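You operate a simulated robot arm through the tools that you are given. There is no shell and no other tool.

You run a simulated robot arm. Do the job below in one go: nothing can be reset, and whatever is moved stays where it is left.

Task
Shake the black cup streak-free on SLOW and put it back.
Fine: clamp disc over the cup before the shaker starts, shaker off before it swings back; end with the disc swung clear and the cup in its slot. Set down upright: what you pick out. Where these are worked on the way, their far stop is far enough and under half their travel is too little: clamp disc.

Only the result counts: the job must be done as asked and must still hold three seconds after the hand-in. Knocking over, shifting, dropping, spilling or breaking anything else fails it.

Robot
A 6-joint arm with a two-finger gripper, fixed in place. Base frame: the origin is on the floor under the middle of its stand, x ahead of it, y to its left, z up. Lengths are in m, angles in degrees, forces in N, time in s.
It reaches about 1.572 m from its shoulder. Its first joint turns from -166.0 to 166.0 degrees. Payload 2.45 kg.
The tool frame sits at the grasp point between the pads (the TCP): z along the fingers, y along the line on which they close. The tips reach 0.02 m beyond it. The gripper opens to 0.14 m; its body begins 0.168 m behind the TCP.
Orientation is told as [roll, pitch, yaw] about the base's x, y, z axes, in that order, counted from this pose: with the fingers straight down and closing along the base's y, the tool's x points along the base's -x, its y along +y and its z along -z.

Tools
- The arm moves only by the tool nudge_tool. Its argument "plan" is a list of rows, each an object of numbers (a shift or turn left out is 0, a gripper value left out holds the last): "gripper": the finger opening in m, from 0 to 0.14; "dx", "dy", "dz": the shift along the base's x, y, z in m; "ax", "ay", "az": the turn, a rotation vector about the base's x, y, z in degrees. In form: [{"gripper": .., "dx": .., "dy": .., "dz": .., "ax": .., "ay": .., "az": ..}, ...]. A call has 1 to 20 rows; each row is the pose to reach, as a shift and turn from the pose commanded when the call began. Rows are played at 5 a second. More than 0.05 m and 8.6 degrees between two rows, or a gripper value outside its range, and nothing of the call is played. A pose out of reach is approached as far as the arm can. The call stops where the force on the tool passes 40 N (or 10 N more than at its start, if that is more) or the arm is blocked; 0.2 s more then pass. Each finger travels about 0.045 m/s and halts on what it meets, pressing with about 25 N; the grip force reading is that of the motor and also rises with nothing between the fingers. The clock runs only during rows and for 0.2 s after the last one: add rows that repeat a pose to give the fingers time. It gives the time, the measured TCP pose, the force on the tool (base axes), the opening and the grip force at its end, in the units of the frame above (readings bear some noise), with the torque about the TCP (base axes, N m) and any sound that the robot's microphone picked up.
- Cameras (640 x 400 px; columns grow to the right, rows downward): "scene" is fixed at [0.044, 0.6507, 1.5856]; the picture's right is [-0.77, -0.63, 0.00], its down [-0.31, 0.38, -0.87] and it looks along [0.55, -0.68, -0.49] (base axes); focal length 373 px, centre (320, 200). "wrist" rides on the gripper at [0.078, 0.011, -0.209] in the tool frame; the picture's right is [-0.14, 0.99, 0.00], its down [-0.92, -0.13, -0.37] and it looks along [-0.36, -0.05, 0.93] (tool axes); focal length 280 px, centre (320, 200). There is no depth. A picture from a camera that has moved, and an enlarged one, comes with that camera's place and axes in the base frame and with its lens. The place of the scene camera against the robot may be out by one fixed shift of up to 0.018 m in any direction.
- capture(camera): a new picture of that camera. It takes no simulated time.
- enlarge(camera, box): a new picture of the part [left, top, right, bottom] of that camera's present view, enlarged. It takes no simulated time.
- job_done(): hands the job in; it is judged then, once.

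Places have to be worked out from the pictures, the camera data and where the tool is seen. Open the gripper and draw the arm clear of the work before you hand the job in, unless the task says otherwise.

The tools are called after "Emit:" by a JSON object that holds its "fn" and its "kwargs". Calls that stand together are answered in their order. nudge_tool: Moves the arm, as the interface text tells. Its arguments: {"type":"object","properties":{"plan":{"type":"array","items":{"type":"object","properties":{"gripper":{"type":"number"},"dx":{"type":"number"},"dy":{"type":"number"},"dz":{"type":"number"},"ax":{"type":"number"},"ay":{"type":"number"},"az":{"type":"number"}}}}},"required":["plan"]} The other tools are called the same way: capture (camera) takes a picture; enlarge (camera, box) takes an enlarged picture of a part of a camera's view; job_done () hands the job in.

At the start:

```text
time: 0.0
position: [0.7991, -0.157, 1.2458]
tool_rot: [0.0, -0.1, 0.0]
force: [0.9, 0.7, -0.3]
ft_torque: [0.03, -0.03, 0.04]
grip_width: 0.1397
grip_force: 0.1
```

scene: 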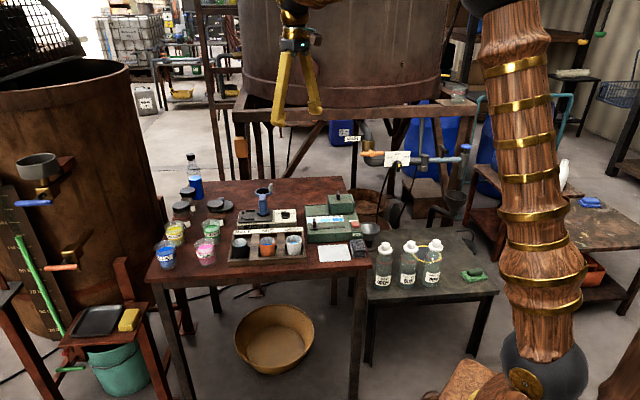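
wrist: 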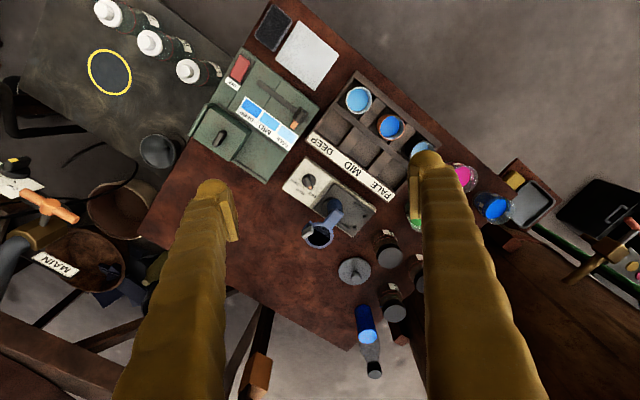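

I start by looking closely at the table with the cups, shaker and clamp disc in both cameras.

Emit:
{"fn": "enlarge", "kwargs": {"camera": "scene", "box": [140, 150, 380, 300]}}

Emit:
{"fn": "enlarge", "kwargs": {"camera": "wrist", "box": [200, 20, 520, 220]}}

Emit:
{"fn": "enlarge", "kwargs": {"camera": "wrist", "box": [240, 130, 440, 255]}}

Emit:
{"fn": "enlarge", "kwargs": {"camera": "scene", "box": [220, 170, 320, 270]}}

```text
2.67 times, centred on (260, 225) of scene
camera zoom: at [0.044, 0.6507, 1.5856], right [-0.77, -0.63, 0.0], down [-0.31, 0.38, -0.87], along [0.55, -0.68, -0.49], focal length 994 px, centre (480, 133)
```

zoom: 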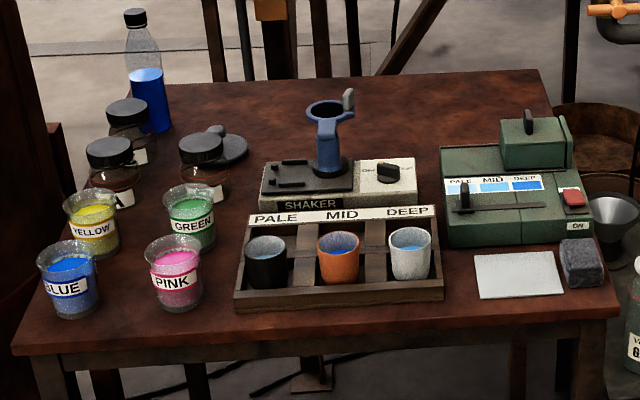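

```text
2.00 times, centred on (360, 120) of wrist
camera zoom: at [0.7226, -0.1468, 1.4549], right [0.14, 0.99, 0.0], down [0.92, -0.13, 0.37], along [0.36, -0.05, -0.93], focal length 561 px, centre (240, 360)
```

zoom: 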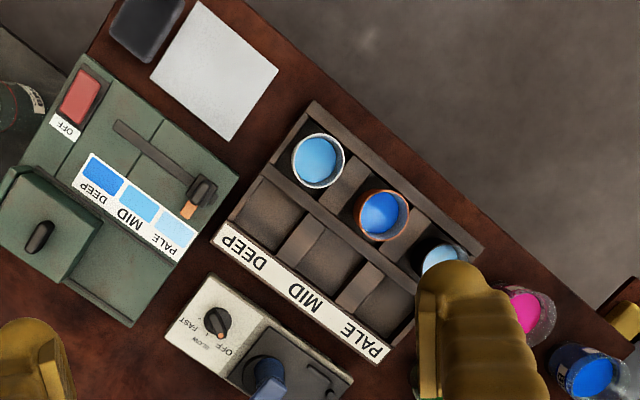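

```text
3.20 times, centred on (340, 192) of wrist
camera zoom: at [0.7226, -0.1468, 1.4549], right [0.14, 0.99, 0.0], down [0.92, -0.13, 0.37], along [0.36, -0.05, -0.93], focal length 897 px, centre (256, 224)
```

zoom: 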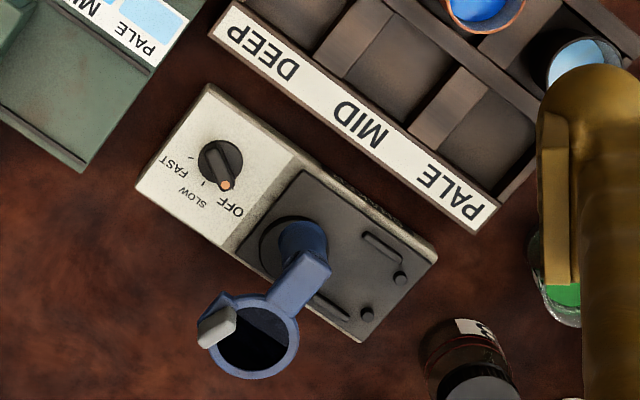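

```text
4.00 times, centred on (270, 220) of scene
camera zoom: at [0.044, 0.6507, 1.5856], right [-0.77, -0.63, 0.0], down [-0.31, 0.38, -0.87], along [0.55, -0.68, -0.49], focal length 1491 px, centre (520, 120)
```

zoom: 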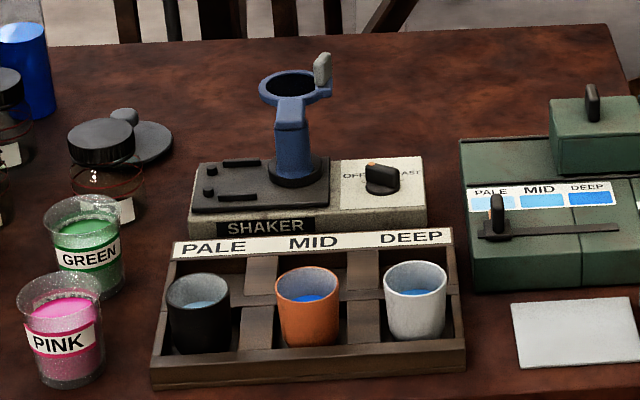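

The black cup sits in the near row under PALE, at roughly (0.86, 0.05). The shaker is behind the tray, with its knob near (0.91, -0.20) and the dial mark on OFF. I'll move the wrist over the black cup for a closer second view.

Emit:
{"fn": "nudge_tool", "kwargs": {"plan": [{"dx": 0.01, "dy": 0.035, "dz": -0.025}, {"dx": 0.02, "dy": 0.07, "dz": -0.05}, {"dx": 0.03, "dy": 0.105, "dz": -0.075}, {"dx": 0.04, "dy": 0.14, "dz": -0.1}, {"dx": 0.05, "dy": 0.175, "dz": -0.12}, {"dx": 0.05, "dy": 0.19, "dz": -0.12}, {"dx": 0.05, "dy": 0.19, "dz": -0.12}]}}

Emit:
{"fn": "capture", "kwargs": {"camera": "wrist"}}

Emit:
{"fn": "enlarge", "kwargs": {"camera": "wrist", "box": [200, 60, 440, 210]}}

```text
time: 1.6
position: [0.8514, 0.0321, 1.1255]
tool_rot: [-0.1, 0.0, 0.0]
force: [-0.7, -0.3, 0.1]
ft_torque: [0.01, 0.01, -0.01]
grip_width: 0.1399
grip_force: 0.0
```

```text
taken
camera wrist: at [0.7733, 0.0439, 1.3352], right [0.14, 0.99, 0.0], down [0.92, -0.13, 0.37], along [0.37, -0.05, -0.93], focal length 280 px, centre (320, 200)
```

wrist: 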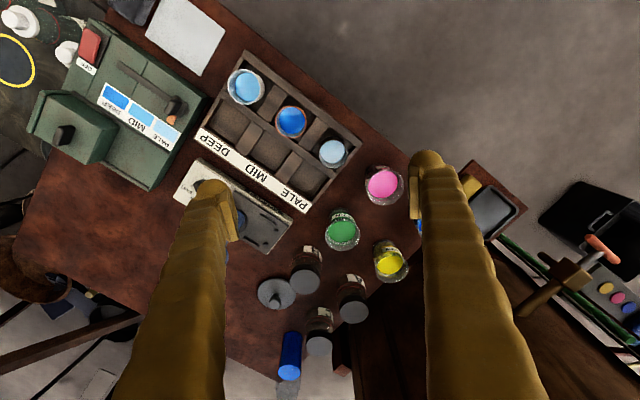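

```text
2.67 times, centred on (320, 135) of wrist
camera zoom: at [0.7733, 0.0439, 1.3352], right [0.14, 0.99, 0.0], down [0.92, -0.13, 0.37], along [0.37, -0.05, -0.93], focal length 748 px, centre (320, 373)
```

zoom: 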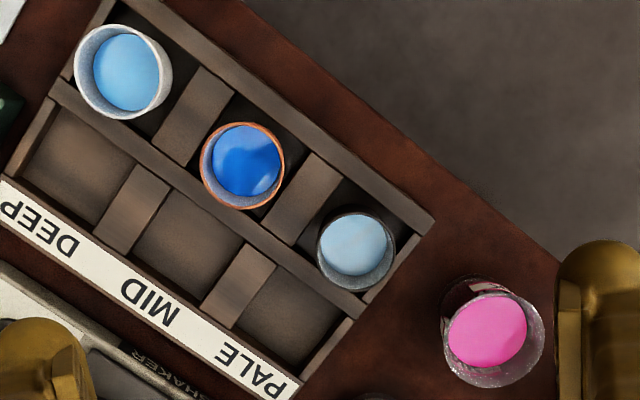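

From the two wrist views I triangulate the cup rims at z≈0.86: black at about (0.878, 0.053), with the tray running at about 45°. I'll zoom in on the tray and the shaker to judge wall heights and the layout.

Emit:
{"fn": "enlarge", "kwargs": {"camera": "scene", "box": [222, 222, 318, 282]}}

Emit:
{"fn": "enlarge", "kwargs": {"camera": "scene", "box": [225, 175, 321, 235]}}

Emit:
{"fn": "enlarge", "kwargs": {"camera": "wrist", "box": [270, 110, 366, 170]}}

```text
6.67 times, centred on (270, 252) of scene
camera zoom: at [0.044, 0.6507, 1.5856], right [-0.77, -0.63, 0.0], down [-0.31, 0.38, -0.87], along [0.55, -0.68, -0.49], focal length 2486 px, centre (653, -147)
```

zoom: 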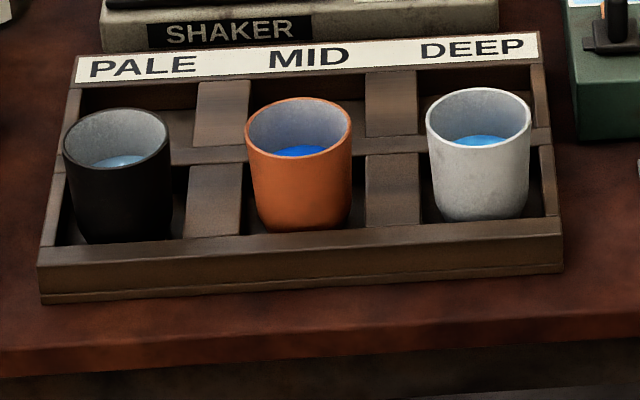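

```text
6.67 times, centred on (273, 205) of scene
camera zoom: at [0.044, 0.6507, 1.5856], right [-0.77, -0.63, 0.0], down [-0.31, 0.38, -0.87], along [0.55, -0.68, -0.49], focal length 2486 px, centre (633, 167)
```

zoom: 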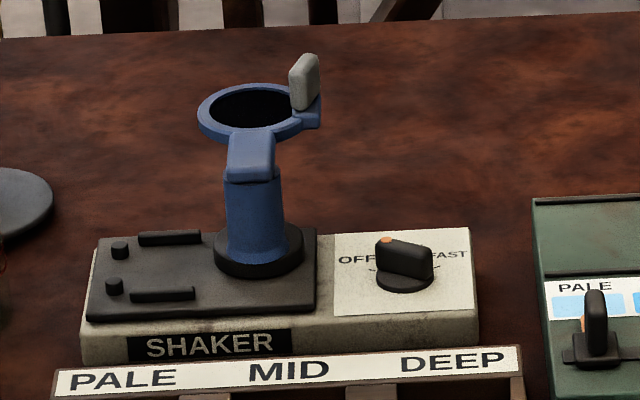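

```text
6.67 times, centred on (318, 140) of wrist
camera zoom: at [0.7733, 0.0439, 1.3352], right [0.14, 0.99, 0.0], down [0.92, -0.13, 0.37], along [0.37, -0.05, -0.93], focal length 1869 px, centre (333, 600)
```

zoom: 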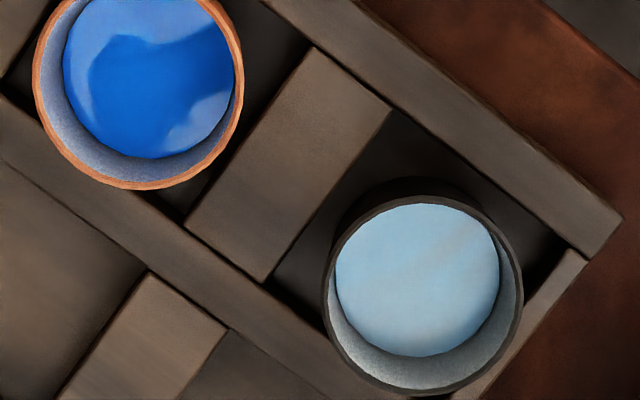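

The cups stand about 3 cm above the tray walls (wall top z≈0.83), so I can grip the black cup across the tray, above the walls. Next I move over the shaker, turning the tool 45° to line up with it, and look at it from above.

Emit:
{"fn": "nudge_tool", "kwargs": {"plan": [{"dx": 0.015, "dy": -0.03, "dz": 0, "az": 7.5}, {"dx": 0.03, "dy": -0.06, "dz": 0, "az": 15}, {"dx": 0.045, "dy": -0.09, "dz": 0, "az": 22.5}, {"dx": 0.06, "dy": -0.12, "dz": 0, "az": 30}, {"dx": 0.08, "dy": -0.15, "dz": 0, "az": 37.5}, {"dx": 0.1, "dy": -0.17, "dz": 0, "az": 45}, {"dx": 0.1, "dy": -0.17, "dz": 0, "az": 45}]}}

Emit:
{"fn": "capture", "kwargs": {"camera": "wrist"}}

Emit:
{"fn": "enlarge", "kwargs": {"camera": "wrist", "box": [220, 60, 440, 200]}}

Emit:
{"fn": "capture", "kwargs": {"camera": "scene"}}

```text
time: 3.2
position: [0.9511, -0.1375, 1.1251]
tool_rot: [0.0, 0.0, 45.1]
force: [0.2, 0.9, 0.3]
ft_torque: [0.02, -0.03, 0.0]
grip_width: 0.1401
grip_force: 0.0
```

```text
taken
camera wrist: at [0.8878, -0.185, 1.3354], right [-0.6, 0.8, 0.0], down [0.74, 0.56, 0.37], along [0.29, 0.22, -0.93], focal length 280 px, centre (320, 200)
```

wrist: 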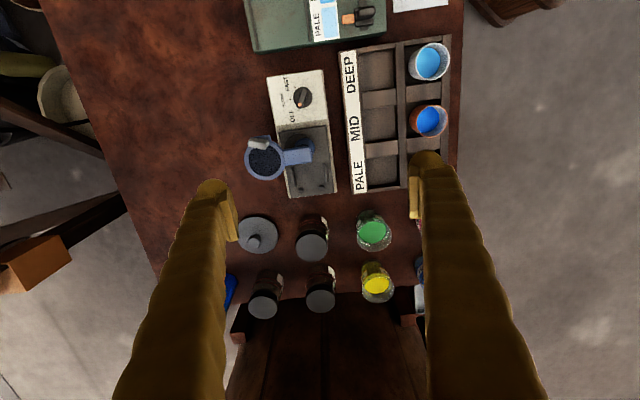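

```text
2.86 times, centred on (330, 130) of wrist
camera zoom: at [0.8878, -0.185, 1.3354], right [-0.6, 0.8, 0.0], down [0.74, 0.56, 0.37], along [0.29, 0.22, -0.93], focal length 801 px, centre (291, 400)
```

zoom: 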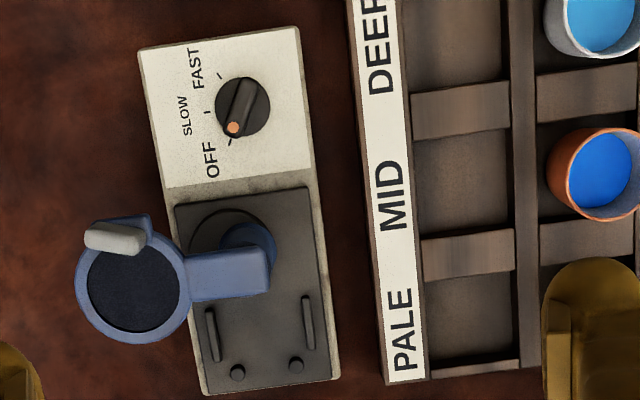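

```text
taken
```

scene: 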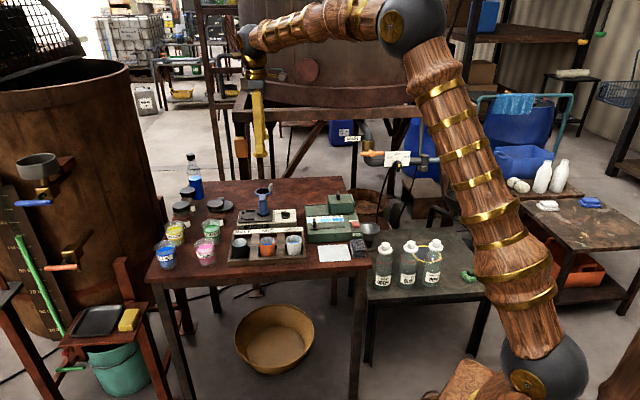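

I triangulate the knob at (0.915, -0.200, 0.835), the clamp post axis near (0.991, -0.156), the ring centre near (1.034, -0.191, ~0.88), the paddle near (1.004, -0.214, 0.913) and the seat near (1.02, -0.11). I'll zoom in on the fingers and the clamp for finger size and clearances.

Emit:
{"fn": "enlarge", "kwargs": {"camera": "scene", "box": [210, 60, 310, 160]}}

Emit:
{"fn": "enlarge", "kwargs": {"camera": "wrist", "box": [180, 130, 460, 305]}}

Emit:
{"fn": "enlarge", "kwargs": {"camera": "wrist", "box": [230, 65, 350, 205]}}

```text
4.00 times, centred on (260, 110) of scene
camera zoom: at [0.044, 0.6507, 1.5856], right [-0.77, -0.63, 0.0], down [-0.31, 0.38, -0.87], along [0.55, -0.68, -0.49], focal length 1491 px, centre (560, 560)
```

zoom: 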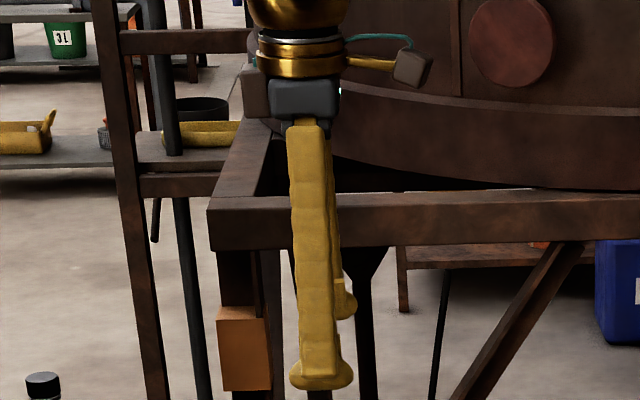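

```text
2.29 times, centred on (320, 218) of wrist
camera zoom: at [0.8878, -0.185, 1.3354], right [-0.6, 0.8, 0.0], down [0.74, 0.56, 0.37], along [0.29, 0.22, -0.93], focal length 641 px, centre (320, 160)
```

zoom: 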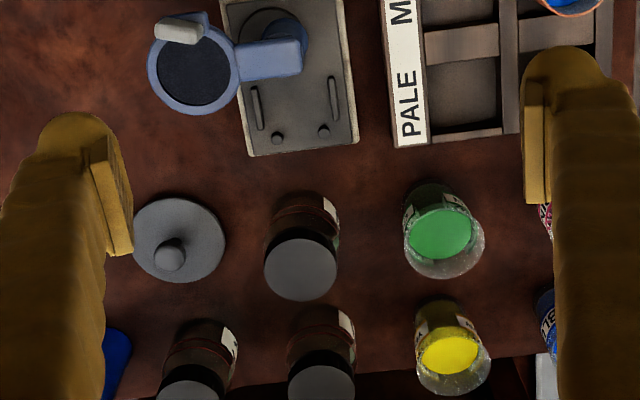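

```text
2.86 times, centred on (290, 135) of wrist
camera zoom: at [0.8878, -0.185, 1.3354], right [-0.6, 0.8, 0.0], down [0.74, 0.56, 0.37], along [0.29, 0.22, -0.93], focal length 801 px, centre (406, 386)
```

zoom: 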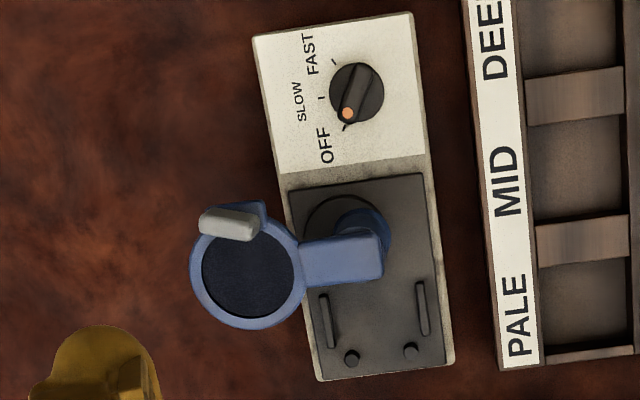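

The fingers are about 3–4 cm wide, so I'll use a yaw of about 75°. That keeps them clear of the orange cup and pink beaker at the tray, and of the post and ring at the shaker. I move above the black cup for a closer view.

Emit:
{"fn": "nudge_tool", "kwargs": {"plan": [{"dx": -0.012, "dy": 0.032, "dz": -0.01, "az": 5}, {"dx": -0.024, "dy": 0.064, "dz": -0.02, "az": 10}, {"dx": -0.036, "dy": 0.096, "dz": -0.04, "az": 15}, {"dx": -0.048, "dy": 0.128, "dz": -0.06, "az": 20}, {"dx": -0.06, "dy": 0.16, "dz": -0.09, "az": 25}, {"dx": -0.073, "dy": 0.19, "dz": -0.12, "az": 30}, {"dx": -0.073, "dy": 0.19, "dz": -0.12, "az": 30}]}}

Emit:
{"fn": "capture", "kwargs": {"camera": "wrist"}}

Emit:
{"fn": "enlarge", "kwargs": {"camera": "wrist", "box": [240, 80, 400, 180]}}

```text
time: 4.8
position: [0.8767, 0.0536, 1.0052]
tool_rot: [0.1, 0.0, 75.2]
force: [0.2, 0.2, -0.1]
ft_torque: [0.0, 0.01, -0.02]
grip_width: 0.1401
grip_force: 0.1
```

```text
taken
camera wrist: at [0.847, -0.0178, 1.2155], right [-0.92, 0.39, 0.0], down [0.36, 0.86, 0.37], along [0.14, 0.34, -0.93], focal length 280 px, centre (320, 200)
```

wrist: 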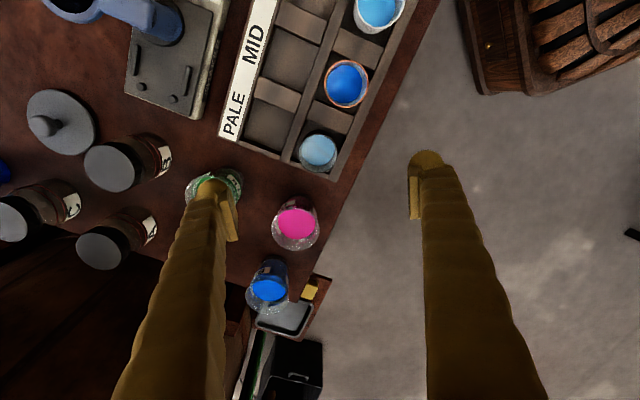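

```text
4.00 times, centred on (320, 130) of wrist
camera zoom: at [0.847, -0.0178, 1.2155], right [-0.92, 0.39, 0.0], down [0.36, 0.86, 0.37], along [0.14, 0.34, -0.93], focal length 1122 px, centre (320, 480)
```

zoom: 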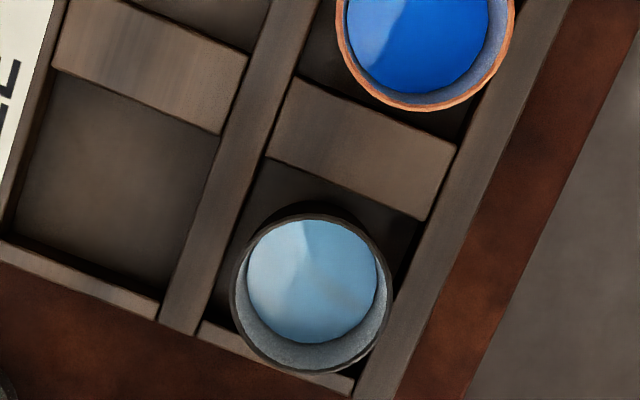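

The black cup rim is now at about (0.879, 0.052, 0.858), with a diameter of roughly 5.2 cm. I narrow the fingers and come down partway over it, then check the alignment before the final descent.

Emit:
{"fn": "nudge_tool", "kwargs": {"plan": [{"gripper": 0.088, "dx": 0.002, "dy": -0.0015, "dz": -0.02}, {"gripper": 0.088, "dx": 0.002, "dy": -0.0015, "dz": -0.04}, {"gripper": 0.088, "dx": 0.002, "dy": -0.0015, "dz": -0.06}, {"gripper": 0.088, "dx": 0.002, "dy": -0.0015, "dz": -0.08}, {"gripper": 0.088, "dx": 0.002, "dy": -0.0015, "dz": -0.095}, {"gripper": 0.088, "dx": 0.002, "dy": -0.0015, "dz": -0.095}]}}

Emit:
{"fn": "capture", "kwargs": {"camera": "wrist"}}

Emit:
{"fn": "enlarge", "kwargs": {"camera": "scene", "box": [200, 200, 300, 280]}}

```text
time: 6.2
position: [0.8802, 0.0511, 0.9093]
tool_rot: [0.0, 0.0, 75.1]
force: [-1.1, -0.3, 0.0]
ft_torque: [-0.01, 0.05, -0.02]
grip_width: 0.088
grip_force: 0.1
```

```text
taken
camera wrist: at [0.8498, -0.0217, 1.119], right [-0.92, 0.39, 0.0], down [0.36, 0.86, 0.37], along [0.14, 0.34, -0.93], focal length 280 px, centre (320, 200)
```

wrist: 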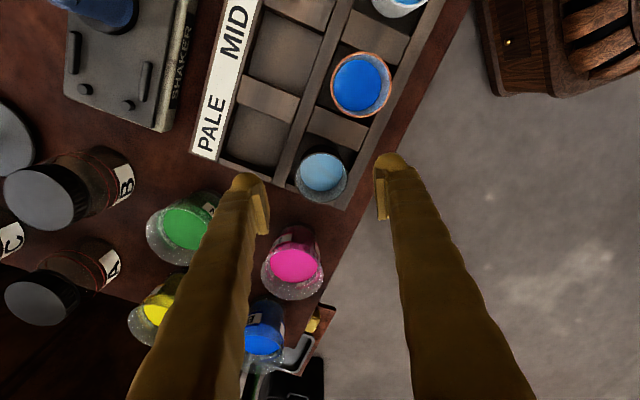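

```text
5.00 times, centred on (250, 240) of scene
camera zoom: at [0.044, 0.6507, 1.5856], right [-0.77, -0.63, 0.0], down [-0.31, 0.38, -0.87], along [0.55, -0.68, -0.49], focal length 1864 px, centre (670, 0)
```

zoom: 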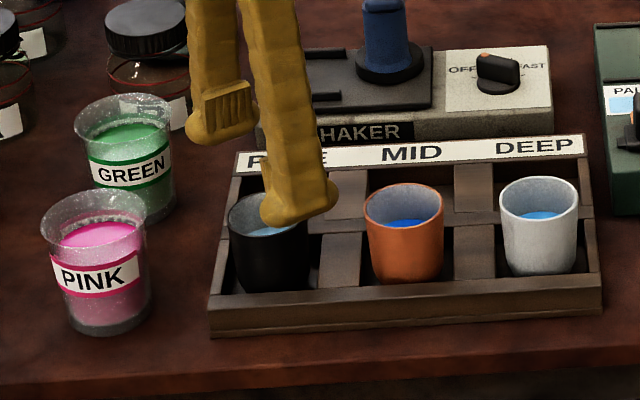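

The fingers look set to straddle the black cup. I'll zoom in to confirm centring before going down.

Emit:
{"fn": "enlarge", "kwargs": {"camera": "wrist", "box": [220, 120, 420, 245]}}

```text
3.20 times, centred on (320, 182) of wrist
camera zoom: at [0.8498, -0.0217, 1.119], right [-0.92, 0.39, 0.0], down [0.36, 0.86, 0.37], along [0.14, 0.34, -0.93], focal length 897 px, centre (320, 256)
```

zoom: 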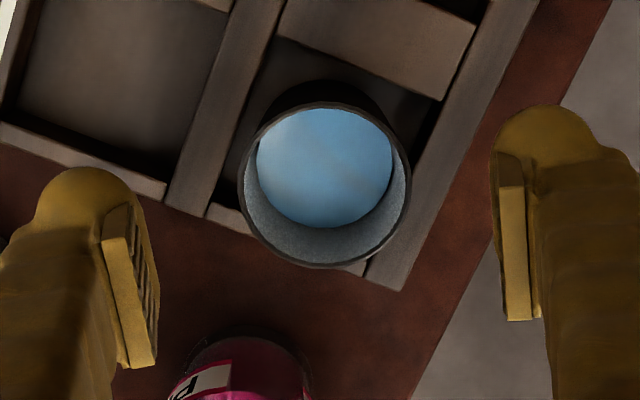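

The rim centre reads (0.8795, 0.0525), matching the TCP to about 1–2 mm. I descend to put the tips just above the tray walls.

Emit:
{"fn": "nudge_tool", "kwargs": {"plan": [{"gripper": 0.088, "dx": -0.0005, "dy": 0.001, "dz": -0.015}, {"gripper": 0.088, "dx": -0.0005, "dy": 0.001, "dz": -0.03}, {"gripper": 0.088, "dx": -0.0005, "dy": 0.001, "dz": -0.042}, {"gripper": 0.088, "dx": -0.0005, "dy": 0.001, "dz": -0.05}, {"gripper": 0.088, "dx": -0.0005, "dy": 0.001, "dz": -0.054}, {"gripper": 0.088, "dx": -0.0005, "dy": 0.001, "dz": -0.054}]}}

Emit:
{"fn": "capture", "kwargs": {"camera": "wrist"}}

Emit:
{"fn": "enlarge", "kwargs": {"camera": "scene", "box": [200, 200, 300, 280]}}

```text
time: 7.6
position: [0.8797, 0.0531, 0.8547]
tool_rot: [-0.1, 0.0, 75.1]
force: [0.6, -0.2, 0.9]
ft_torque: [0.0, 0.01, -0.05]
grip_width: 0.088
grip_force: 0.1
```

```text
taken
camera wrist: at [0.849, -0.0203, 1.0655], right [-0.92, 0.39, 0.0], down [0.36, 0.86, 0.37], along [0.14, 0.34, -0.93], focal length 280 px, centre (320, 200)
```

wrist: 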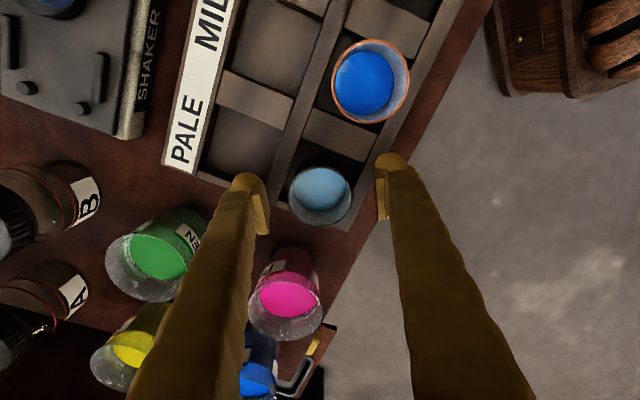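

```text
5.00 times, centred on (250, 240) of scene
camera zoom: at [0.044, 0.6507, 1.5856], right [-0.77, -0.63, 0.0], down [-0.31, 0.38, -0.87], along [0.55, -0.68, -0.49], focal length 1864 px, centre (670, 0)
```

zoom: 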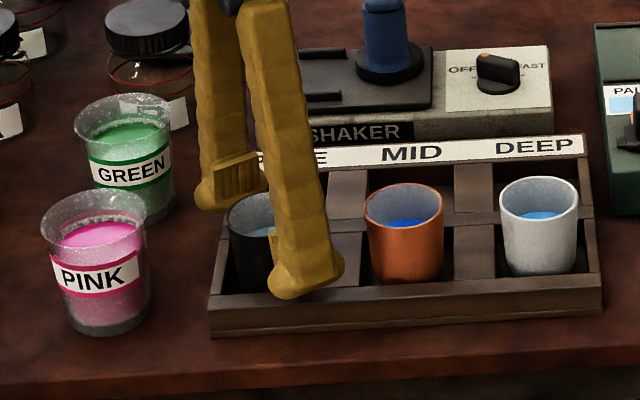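

The fingers straddle the cup with no contact. I close on it.

Emit:
{"fn": "nudge_tool", "kwargs": {"plan": [{"gripper": 0.07}, {"gripper": 0.058}, {"gripper": 0.045}, {"gripper": 0.045}, {"gripper": 0.045}, {"gripper": 0.045}]}}

Emit:
{"fn": "enlarge", "kwargs": {"camera": "wrist", "box": [220, 120, 420, 245]}}

Emit:
{"fn": "enlarge", "kwargs": {"camera": "scene", "box": [200, 200, 300, 280]}}

```text
time: 9.0
position: [0.8808, 0.0527, 0.8552]
tool_rot: [0.0, 0.0, 74.9]
force: [0.2, -0.9, -0.7]
ft_torque: [0.0, 0.01, -0.02]
grip_width: 0.0487
grip_force: 25.0
```

```text
3.20 times, centred on (320, 182) of wrist
camera zoom: at [0.849, -0.0203, 1.0656], right [-0.92, 0.39, 0.0], down [0.36, 0.86, 0.37], along [0.14, 0.34, -0.93], focal length 897 px, centre (320, 256)
```

zoom: 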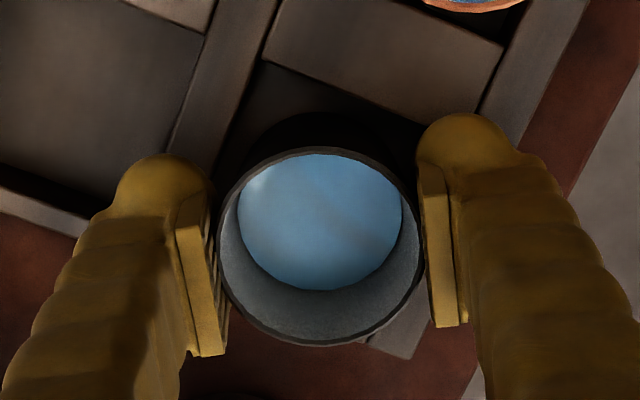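

```text
5.00 times, centred on (250, 240) of scene
camera zoom: at [0.044, 0.6507, 1.5856], right [-0.77, -0.63, 0.0], down [-0.31, 0.38, -0.87], along [0.55, -0.68, -0.49], focal length 1864 px, centre (670, 0)
```

zoom: 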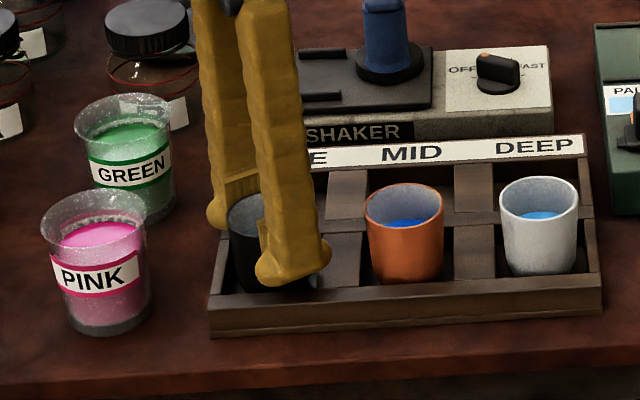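

The cup is gripped at 0.0487 m opening and 25 N. The pick pose to remember is TCP (0.880, 0.053, 0.855) at yaw 75. I lift it straight up gently.

Emit:
{"fn": "nudge_tool", "kwargs": {"plan": [{"dz": 0.005}, {"dz": 0.012}, {"dz": 0.022}, {"dz": 0.034}, {"dz": 0.048}, {"dz": 0.062}, {"dz": 0.076}, {"dz": 0.09}, {"dz": 0.104}, {"dz": 0.115}, {"dz": 0.122}, {"dz": 0.125}, {"dz": 0.125}]}}

Emit:
{"fn": "enlarge", "kwargs": {"camera": "scene", "box": [200, 170, 320, 270]}}

Emit:
{"fn": "capture", "kwargs": {"camera": "wrist"}}

```text
time: 11.8
position: [0.8782, 0.0527, 0.9813]
tool_rot: [0.0, -0.1, 75.0]
force: [-0.5, 0.6, 0.0]
ft_torque: [-0.02, 0.0, 0.01]
grip_width: 0.0486
grip_force: 25.0
```

```text
4.00 times, centred on (260, 220) of scene
camera zoom: at [0.044, 0.6507, 1.5856], right [-0.77, -0.63, 0.0], down [-0.31, 0.38, -0.87], along [0.55, -0.68, -0.49], focal length 1491 px, centre (560, 120)
```

zoom: 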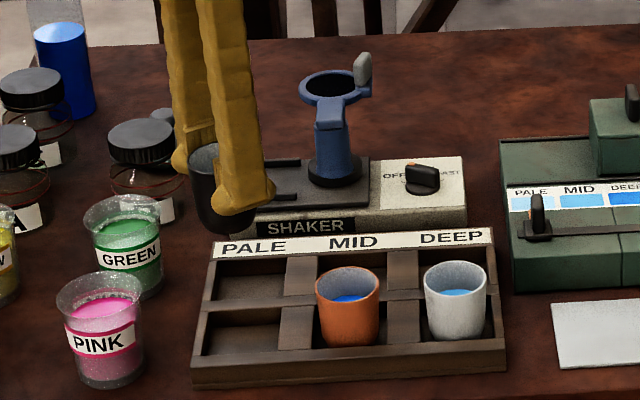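

```text
taken
camera wrist: at [0.8487, -0.0209, 1.1906], right [-0.92, 0.39, 0.0], down [0.36, 0.86, 0.37], along [0.14, 0.34, -0.93], focal length 280 px, centre (320, 200)
```

wrist: 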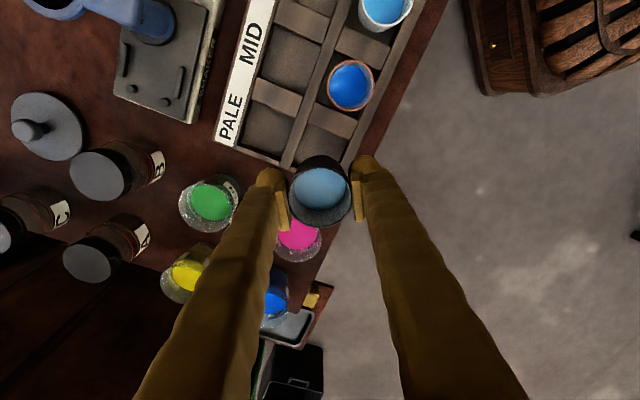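

The cup is lifted cleanly. I'll use this view to measure the shaker seat (rails and pins) once more before carrying the cup there.

Emit:
{"fn": "enlarge", "kwargs": {"camera": "wrist", "box": [60, 0, 230, 130]}}

Emit:
{"fn": "enlarge", "kwargs": {"camera": "scene", "box": [225, 175, 321, 235]}}

```text
3.08 times, centred on (145, 65) of wrist
camera zoom: at [0.8487, -0.0209, 1.1906], right [-0.92, 0.39, 0.0], down [0.36, 0.86, 0.37], along [0.14, 0.34, -0.93], focal length 863 px, centre (858, 615)
```

zoom: 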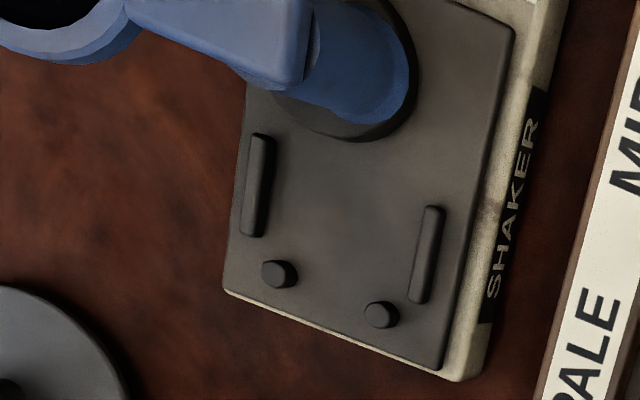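

```text
6.67 times, centred on (273, 205) of scene
camera zoom: at [0.044, 0.6507, 1.5856], right [-0.77, -0.63, 0.0], down [-0.31, 0.38, -0.87], along [0.55, -0.68, -0.49], focal length 2486 px, centre (633, 167)
```

zoom: 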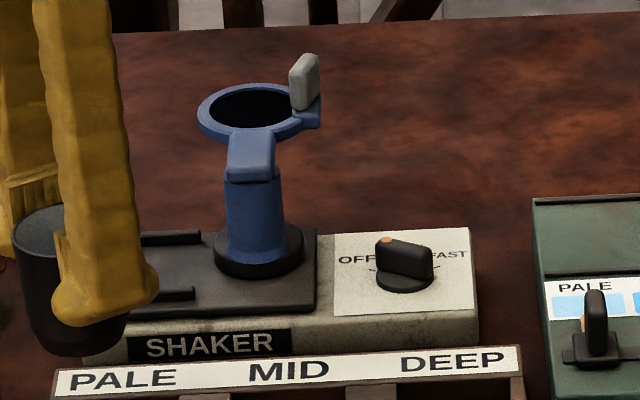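

The seat centre, midway between the rails, comes out at (1.018, -0.113). The plate top is about 0.828, and the ring sits clear at z≈0.89, about 0.051 from the post. I carry the cup over level and slowly at z≈0.98.

Emit:
{"fn": "nudge_tool", "kwargs": {"plan": [{"dx": 0.005, "dy": -0.006}, {"dx": 0.014, "dy": -0.017}, {"dx": 0.026, "dy": -0.031}, {"dx": 0.039, "dy": -0.046}, {"dx": 0.052, "dy": -0.062}, {"dx": 0.065, "dy": -0.078}, {"dx": 0.078, "dy": -0.093}, {"dx": 0.091, "dy": -0.108}, {"dx": 0.104, "dy": -0.124}, {"dx": 0.116, "dy": -0.138}, {"dx": 0.127, "dy": -0.151}, {"dx": 0.135, "dy": -0.161}, {"dx": 0.139, "dy": -0.1656}, {"dx": 0.139, "dy": -0.1656}, {"dx": 0.139, "dy": -0.1656}]}}

Emit:
{"fn": "capture", "kwargs": {"camera": "wrist"}}

Emit:
{"fn": "enlarge", "kwargs": {"camera": "scene", "box": [205, 155, 325, 255]}}

Emit:
{"fn": "enlarge", "kwargs": {"camera": "wrist", "box": [220, 80, 420, 205]}}

```text
time: 15.0
position: [1.0174, -0.1138, 0.981]
tool_rot: [0.0, 0.0, 75.0]
force: [0.3, 0.5, -1.1]
ft_torque: [0.01, 0.0, 0.02]
grip_width: 0.0486
grip_force: 24.9
```

```text
taken
camera wrist: at [0.9879, -0.1864, 1.1909], right [-0.92, 0.39, 0.0], down [0.36, 0.86, 0.37], along [0.14, 0.34, -0.93], focal length 280 px, centre (320, 200)
```

wrist: 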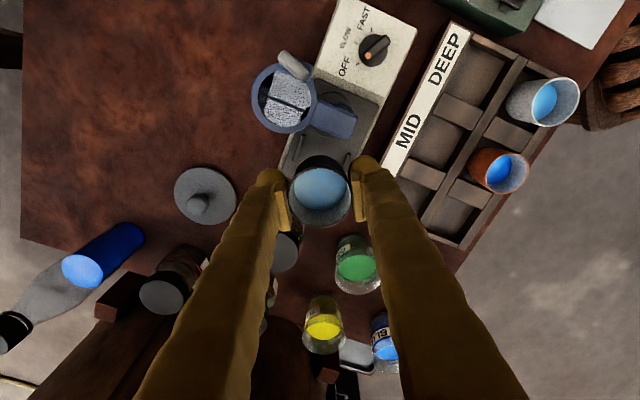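

```text
4.00 times, centred on (265, 205) of scene
camera zoom: at [0.044, 0.6507, 1.5856], right [-0.77, -0.63, 0.0], down [-0.31, 0.38, -0.87], along [0.55, -0.68, -0.49], focal length 1491 px, centre (540, 180)
```

zoom: 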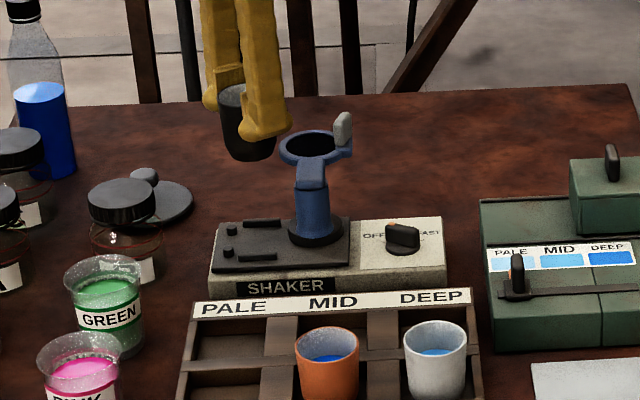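

```text
3.20 times, centred on (320, 142) of wrist
camera zoom: at [0.9879, -0.1864, 1.1909], right [-0.92, 0.39, 0.0], down [0.36, 0.86, 0.37], along [0.14, 0.34, -0.93], focal length 897 px, centre (320, 384)
```

zoom: 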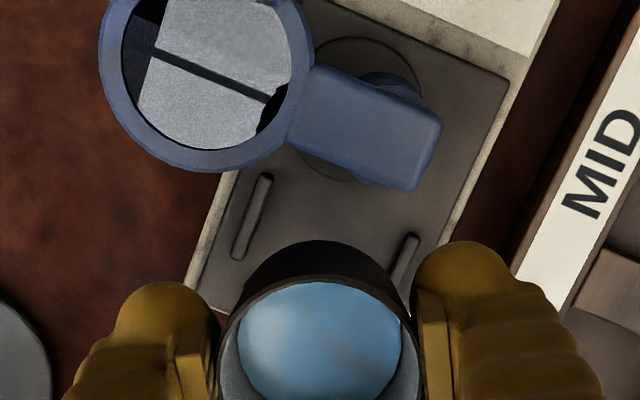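

The cup is over the seat: the left rail re-measures within about 1 mm. I lower to just above the plate and look again.

Emit:
{"fn": "nudge_tool", "kwargs": {"plan": [{"dx": 0.0005, "dy": 0.0005, "dz": -0.008}, {"dx": 0.0005, "dy": 0.0005, "dz": -0.02}, {"dx": 0.0005, "dy": 0.0005, "dz": -0.034}, {"dx": 0.0005, "dy": 0.0005, "dz": -0.048}, {"dx": 0.0005, "dy": 0.0005, "dz": -0.062}, {"dx": 0.0005, "dy": 0.0005, "dz": -0.075}, {"dx": 0.0005, "dy": 0.0005, "dz": -0.085}, {"dx": 0.0005, "dy": 0.0005, "dz": -0.09}, {"dx": 0.0005, "dy": 0.0005, "dz": -0.09}]}}

Emit:
{"fn": "enlarge", "kwargs": {"camera": "scene", "box": [215, 165, 311, 225]}}

Emit:
{"fn": "enlarge", "kwargs": {"camera": "wrist", "box": [200, 80, 440, 230]}}

```text
time: 17.0
position: [1.0176, -0.1134, 0.8911]
tool_rot: [-0.1, 0.0, 75.0]
force: [-0.1, -0.2, -1.0]
ft_torque: [-0.02, 0.01, 0.02]
grip_width: 0.0483
grip_force: 25.3
```

```text
6.67 times, centred on (263, 195) of scene
camera zoom: at [0.044, 0.6507, 1.5856], right [-0.77, -0.63, 0.0], down [-0.31, 0.38, -0.87], along [0.55, -0.68, -0.49], focal length 2486 px, centre (700, 233)
```

zoom: 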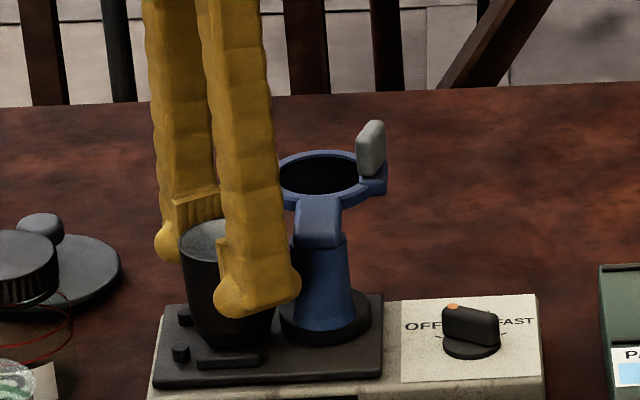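

```text
2.67 times, centred on (320, 155) of wrist
camera zoom: at [0.9876, -0.186, 1.1003], right [-0.92, 0.39, 0.0], down [0.36, 0.86, 0.37], along [0.14, 0.34, -0.93], focal length 748 px, centre (320, 320)
```

zoom: 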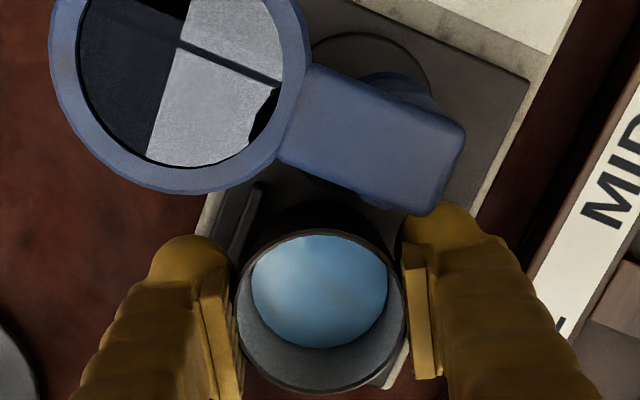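

The near finger is only about 5 mm from the clamp arm's stub, so I turn the tool 8° back to even out the clearances. Then I lower further in small steps.

Emit:
{"fn": "nudge_tool", "kwargs": {"plan": [{"az": -4}, {"az": -8}, {"az": -8, "dz": -0.005}, {"az": -8, "dz": -0.01}, {"az": -8, "dz": -0.014}, {"az": -8, "dz": -0.016}, {"az": -8, "dz": -0.016}]}}

Emit:
{"fn": "enlarge", "kwargs": {"camera": "scene", "box": [215, 165, 311, 225]}}

Emit:
{"fn": "enlarge", "kwargs": {"camera": "wrist", "box": [200, 80, 440, 230]}}

```text
time: 18.6
position: [1.0175, -0.1144, 0.875]
tool_rot: [-0.2, -0.1, 67.0]
force: [3.0, -2.3, 33.1]
ft_torque: [0.01, 0.01, 0.0]
grip_width: 0.0491
grip_force: 25.2
```

```text
6.67 times, centred on (263, 195) of scene
camera zoom: at [0.044, 0.6507, 1.5856], right [-0.77, -0.63, 0.0], down [-0.31, 0.38, -0.87], along [0.55, -0.68, -0.49], focal length 2486 px, centre (700, 233)
```

zoom: 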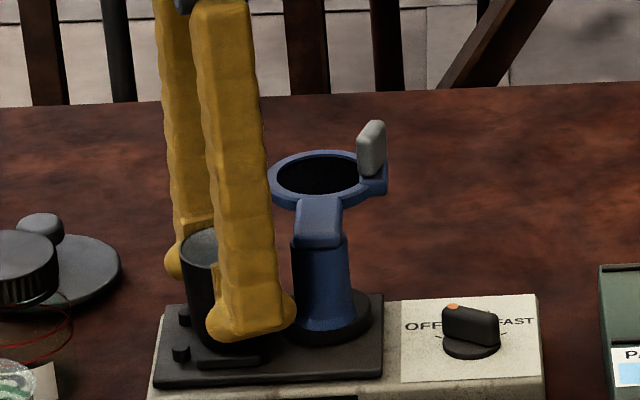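

```text
2.67 times, centred on (320, 155) of wrist
camera zoom: at [0.978, -0.1813, 1.0853], right [-0.86, 0.51, 0.0], down [0.48, 0.8, 0.37], along [0.19, 0.32, -0.93], focal length 748 px, centre (320, 320)
```

zoom: 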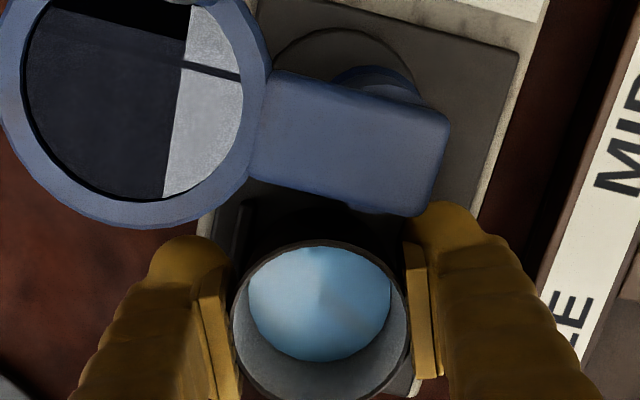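

The force reads 33 N upward, so the cup has touched something at TCP z≈0.875. I zoom in to see whether it sits on the plate or on a rail or pin.

Emit:
{"fn": "enlarge", "kwargs": {"camera": "scene", "box": [230, 190, 278, 226]}}

Emit:
{"fn": "enlarge", "kwargs": {"camera": "wrist", "box": [270, 140, 390, 230]}}

```text
11.11 times, centred on (254, 208) of scene
camera zoom: at [0.044, 0.6507, 1.5856], right [-0.77, -0.63, 0.0], down [-0.31, 0.38, -0.87], along [0.55, -0.68, -0.49], focal length 4143 px, centre (1053, 111)
```

zoom: 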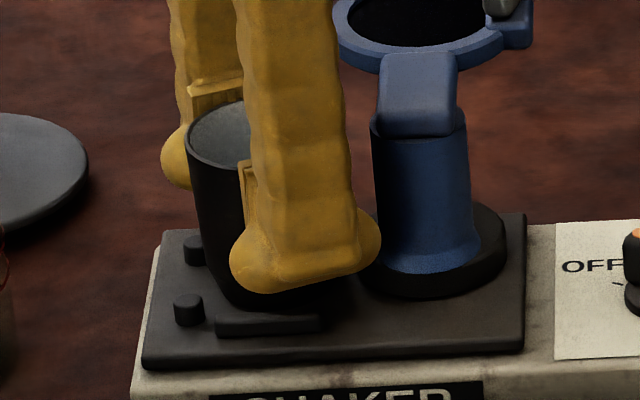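

```text
4.44 times, centred on (330, 185) of wrist
camera zoom: at [0.978, -0.1813, 1.0853], right [-0.86, 0.51, 0.0], down [0.48, 0.8, 0.37], along [0.19, 0.32, -0.93], focal length 1246 px, centre (276, 267)
```

zoom: 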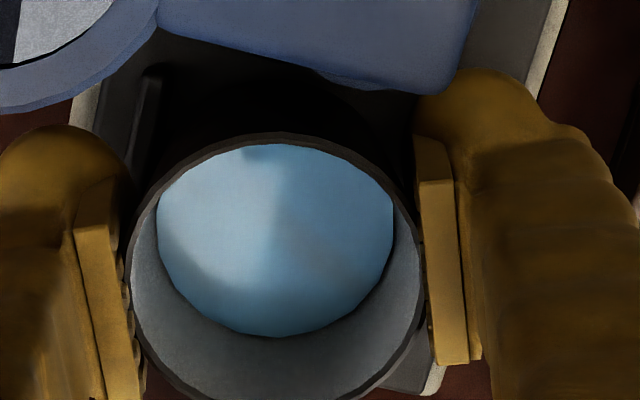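

The bottom edge lies between the rails, just behind the front rail, so it looks seated on the plate. I relieve the downward press by 1 mm before letting go.

Emit:
{"fn": "nudge_tool", "kwargs": {"plan": [{"dz": 0.0005}, {"dz": 0.001}, {"dz": 0.001}]}}

```text
time: 19.4
position: [1.0184, -0.1134, 0.8746]
tool_rot: [0.0, 0.0, 67.0]
force: [2.7, -2.2, 12.6]
ft_torque: [0.04, -0.04, -0.01]
grip_width: 0.0488
grip_force: 24.8
```

The force drops to 12.6 N, so the cup is firmly supported. I relieve a little more and open the fingers.

Emit:
{"fn": "nudge_tool", "kwargs": {"plan": [{"dz": 0.0005}, {"dz": 0.0005}, {"dz": 0.0005, "gripper": 0.055}, {"dz": 0.0005, "gripper": 0.062}, {"dz": 0.0005, "gripper": 0.07}, {"dz": 0.0005, "gripper": 0.075}, {"dz": 0.0005, "gripper": 0.075}, {"dz": 0.0005, "gripper": 0.075}]}}

Emit:
{"fn": "enlarge", "kwargs": {"camera": "scene", "box": [215, 165, 311, 225]}}

Emit:
{"fn": "enlarge", "kwargs": {"camera": "wrist", "box": [200, 80, 440, 230]}}

```text
time: 21.2
position: [1.0174, -0.1138, 0.8763]
tool_rot: [0.0, 0.0, 67.0]
force: [0.1, 0.3, -0.5]
ft_torque: [0.0, 0.0, 0.01]
grip_width: 0.0751
grip_force: 0.0
```

```text
6.67 times, centred on (263, 195) of scene
camera zoom: at [0.044, 0.6507, 1.5856], right [-0.77, -0.63, 0.0], down [-0.31, 0.38, -0.87], along [0.55, -0.68, -0.49], focal length 2486 px, centre (700, 233)
```

zoom: 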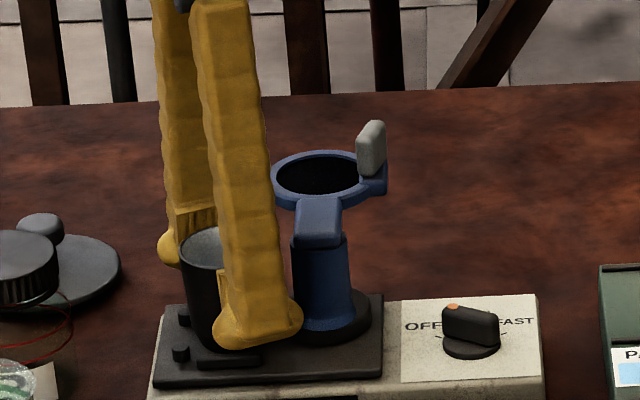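

```text
2.67 times, centred on (320, 155) of wrist
camera zoom: at [0.9783, -0.1811, 1.0861], right [-0.86, 0.51, 0.0], down [0.48, 0.8, 0.37], along [0.19, 0.32, -0.93], focal length 748 px, centre (320, 320)
```

zoom: 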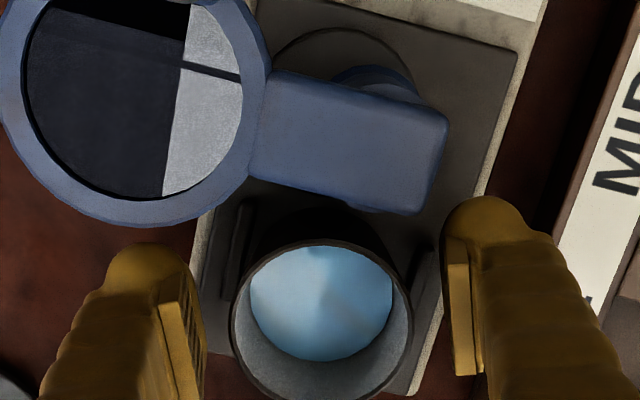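

The cup stands by itself on the plate. I raise the hand straight up and inspect the seat.

Emit:
{"fn": "nudge_tool", "kwargs": {"plan": [{"dz": 0.01}, {"dz": 0.025}, {"dz": 0.045}, {"dz": 0.07}, {"dz": 0.1}, {"dz": 0.124}, {"dz": 0.124}]}}

Emit:
{"fn": "enlarge", "kwargs": {"camera": "scene", "box": [225, 175, 289, 215]}}

Emit:
{"fn": "capture", "kwargs": {"camera": "wrist"}}

Emit:
{"fn": "enlarge", "kwargs": {"camera": "wrist", "box": [220, 40, 420, 200]}}

```text
time: 22.8
position: [1.018, -0.114, 0.9992]
tool_rot: [0.0, 0.0, 67.0]
force: [-0.7, -0.1, -0.4]
ft_torque: [0.01, -0.03, -0.05]
grip_width: 0.0748
grip_force: 0.1
```

```text
10.00 times, centred on (257, 195) of scene
camera zoom: at [0.044, 0.6507, 1.5856], right [-0.77, -0.63, 0.0], down [-0.31, 0.38, -0.87], along [0.55, -0.68, -0.49], focal length 3729 px, centre (950, 250)
```

zoom: 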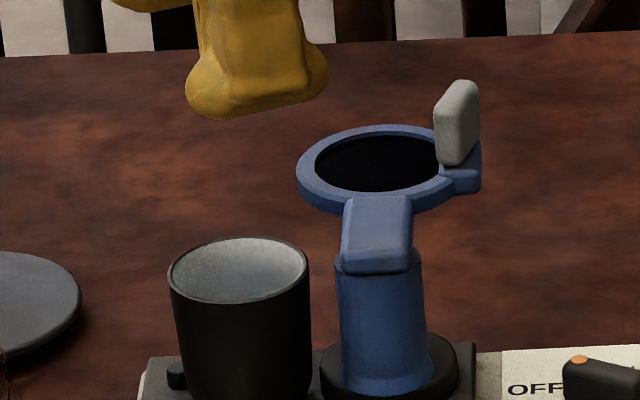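

```text
taken
camera wrist: at [0.9782, -0.1815, 1.21], right [-0.86, 0.51, 0.0], down [0.48, 0.8, 0.37], along [0.19, 0.32, -0.93], focal length 280 px, centre (320, 200)
```

wrist: 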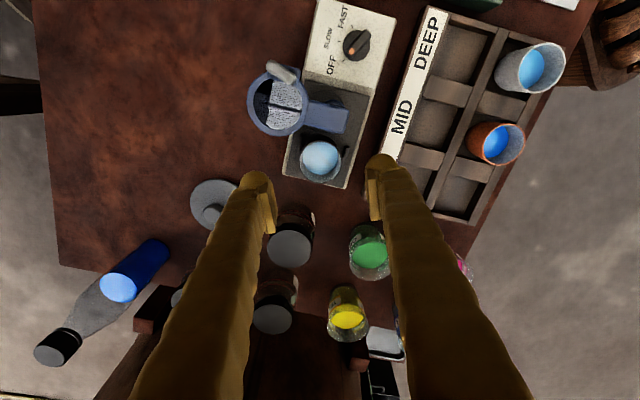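

```text
2.50 times, centred on (320, 120) of wrist
camera zoom: at [0.9782, -0.1815, 1.21], right [-0.86, 0.51, 0.0], down [0.48, 0.8, 0.37], along [0.19, 0.32, -0.93], focal length 701 px, centre (320, 400)
```

zoom: 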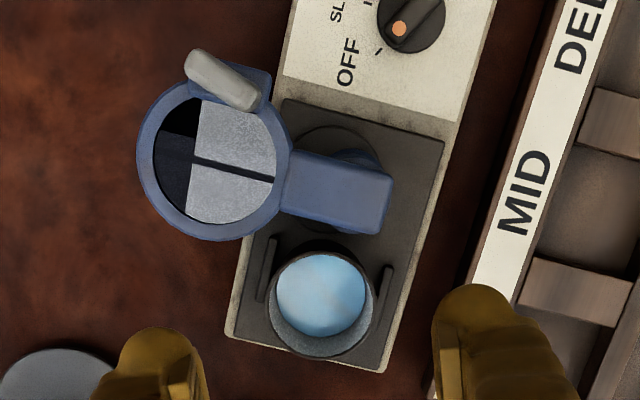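

The cup sits centred between the rails with the ring clear of it. The paddle top is at about (1.002, -0.213, 0.918), about 0.059 from the post at -78°. I turn the tool to yaw ≈ -64 so the fingers can straddle it, staying high above.

Emit:
{"fn": "nudge_tool", "kwargs": {"plan": [{"gripper": 0.07, "dx": -0.001, "dy": -0.006, "az": -8}, {"gripper": 0.06, "dx": -0.002, "dy": -0.012, "az": -16}, {"gripper": 0.05, "dx": -0.003, "dy": -0.018, "az": -24}, {"gripper": 0.04, "dx": -0.004, "dy": -0.024, "az": -32}, {"gripper": 0.04, "dx": -0.005, "dy": -0.03, "az": -40}, {"gripper": 0.04, "dx": -0.006, "dy": -0.036, "az": -48}, {"gripper": 0.04, "dx": -0.007, "dy": -0.042, "az": -56}, {"gripper": 0.04, "dx": -0.008, "dy": -0.048, "az": -64}, {"gripper": 0.04, "dx": -0.009, "dy": -0.054, "az": -72}, {"gripper": 0.04, "dx": -0.01, "dy": -0.06, "az": -80}, {"gripper": 0.04, "dx": -0.011, "dy": -0.066, "az": -88}, {"gripper": 0.04, "dx": -0.012, "dy": -0.072, "az": -96}, {"gripper": 0.04, "dx": -0.013, "dy": -0.079, "az": -104}, {"gripper": 0.04, "dx": -0.014, "dy": -0.086, "az": -112}, {"gripper": 0.04, "dx": -0.015, "dy": -0.093, "az": -120}, {"gripper": 0.04, "dx": -0.016, "dy": -0.0995, "az": -128}, {"gripper": 0.04, "dx": -0.016, "dy": -0.0995, "az": -131}, {"gripper": 0.04, "dx": -0.016, "dy": -0.0995, "az": -131}]}}

Emit:
{"fn": "capture", "kwargs": {"camera": "wrist"}}

Emit:
{"fn": "enlarge", "kwargs": {"camera": "wrist", "box": [220, 90, 420, 250]}}

Emit:
{"fn": "enlarge", "kwargs": {"camera": "scene", "box": [205, 125, 325, 225]}}

```text
time: 26.6
position: [1.0035, -0.2141, 1.0001]
tool_rot: [0.1, 0.0, -64.0]
force: [-0.3, 0.6, -0.8]
ft_torque: [0.02, 0.0, 0.0]
grip_width: 0.0397
grip_force: 0.0
```

```text
taken
camera wrist: at [0.9787, -0.1387, 1.2097], right [0.95, 0.31, 0.0], down [0.29, -0.88, 0.37], along [0.11, -0.35, -0.93], focal length 280 px, centre (320, 200)
```

wrist: 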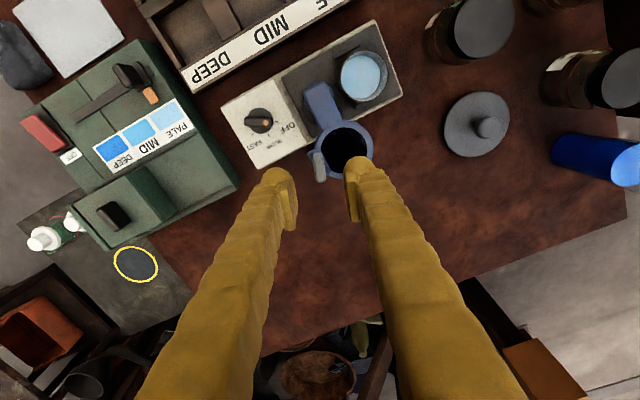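

```text
2.50 times, centred on (320, 170) of wrist
camera zoom: at [0.9787, -0.1387, 1.2097], right [0.95, 0.31, 0.0], down [0.29, -0.88, 0.37], along [0.11, -0.35, -0.93], focal length 701 px, centre (320, 275)
```

zoom: 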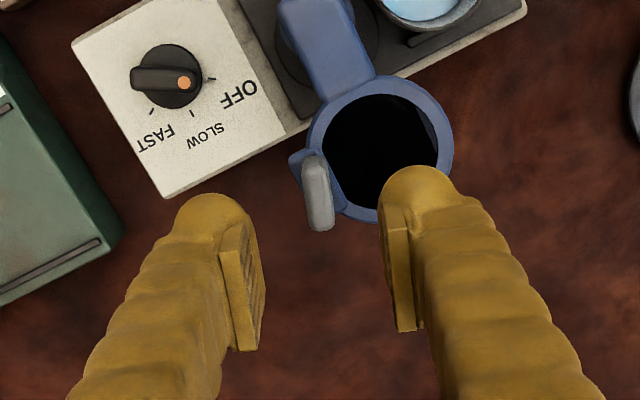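

```text
4.00 times, centred on (265, 175) of scene
camera zoom: at [0.044, 0.6507, 1.5856], right [-0.77, -0.63, 0.0], down [-0.31, 0.38, -0.87], along [0.55, -0.68, -0.49], focal length 1491 px, centre (540, 300)
```

zoom: 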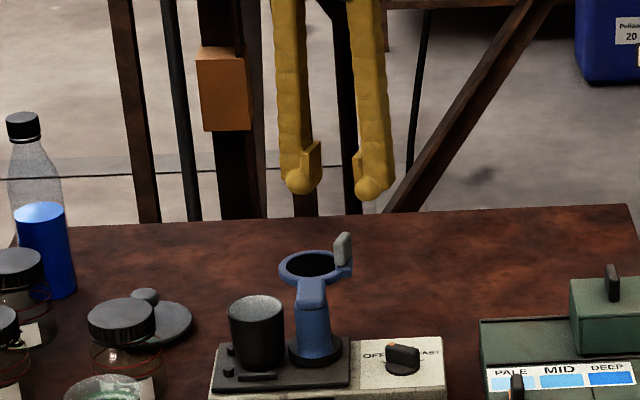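

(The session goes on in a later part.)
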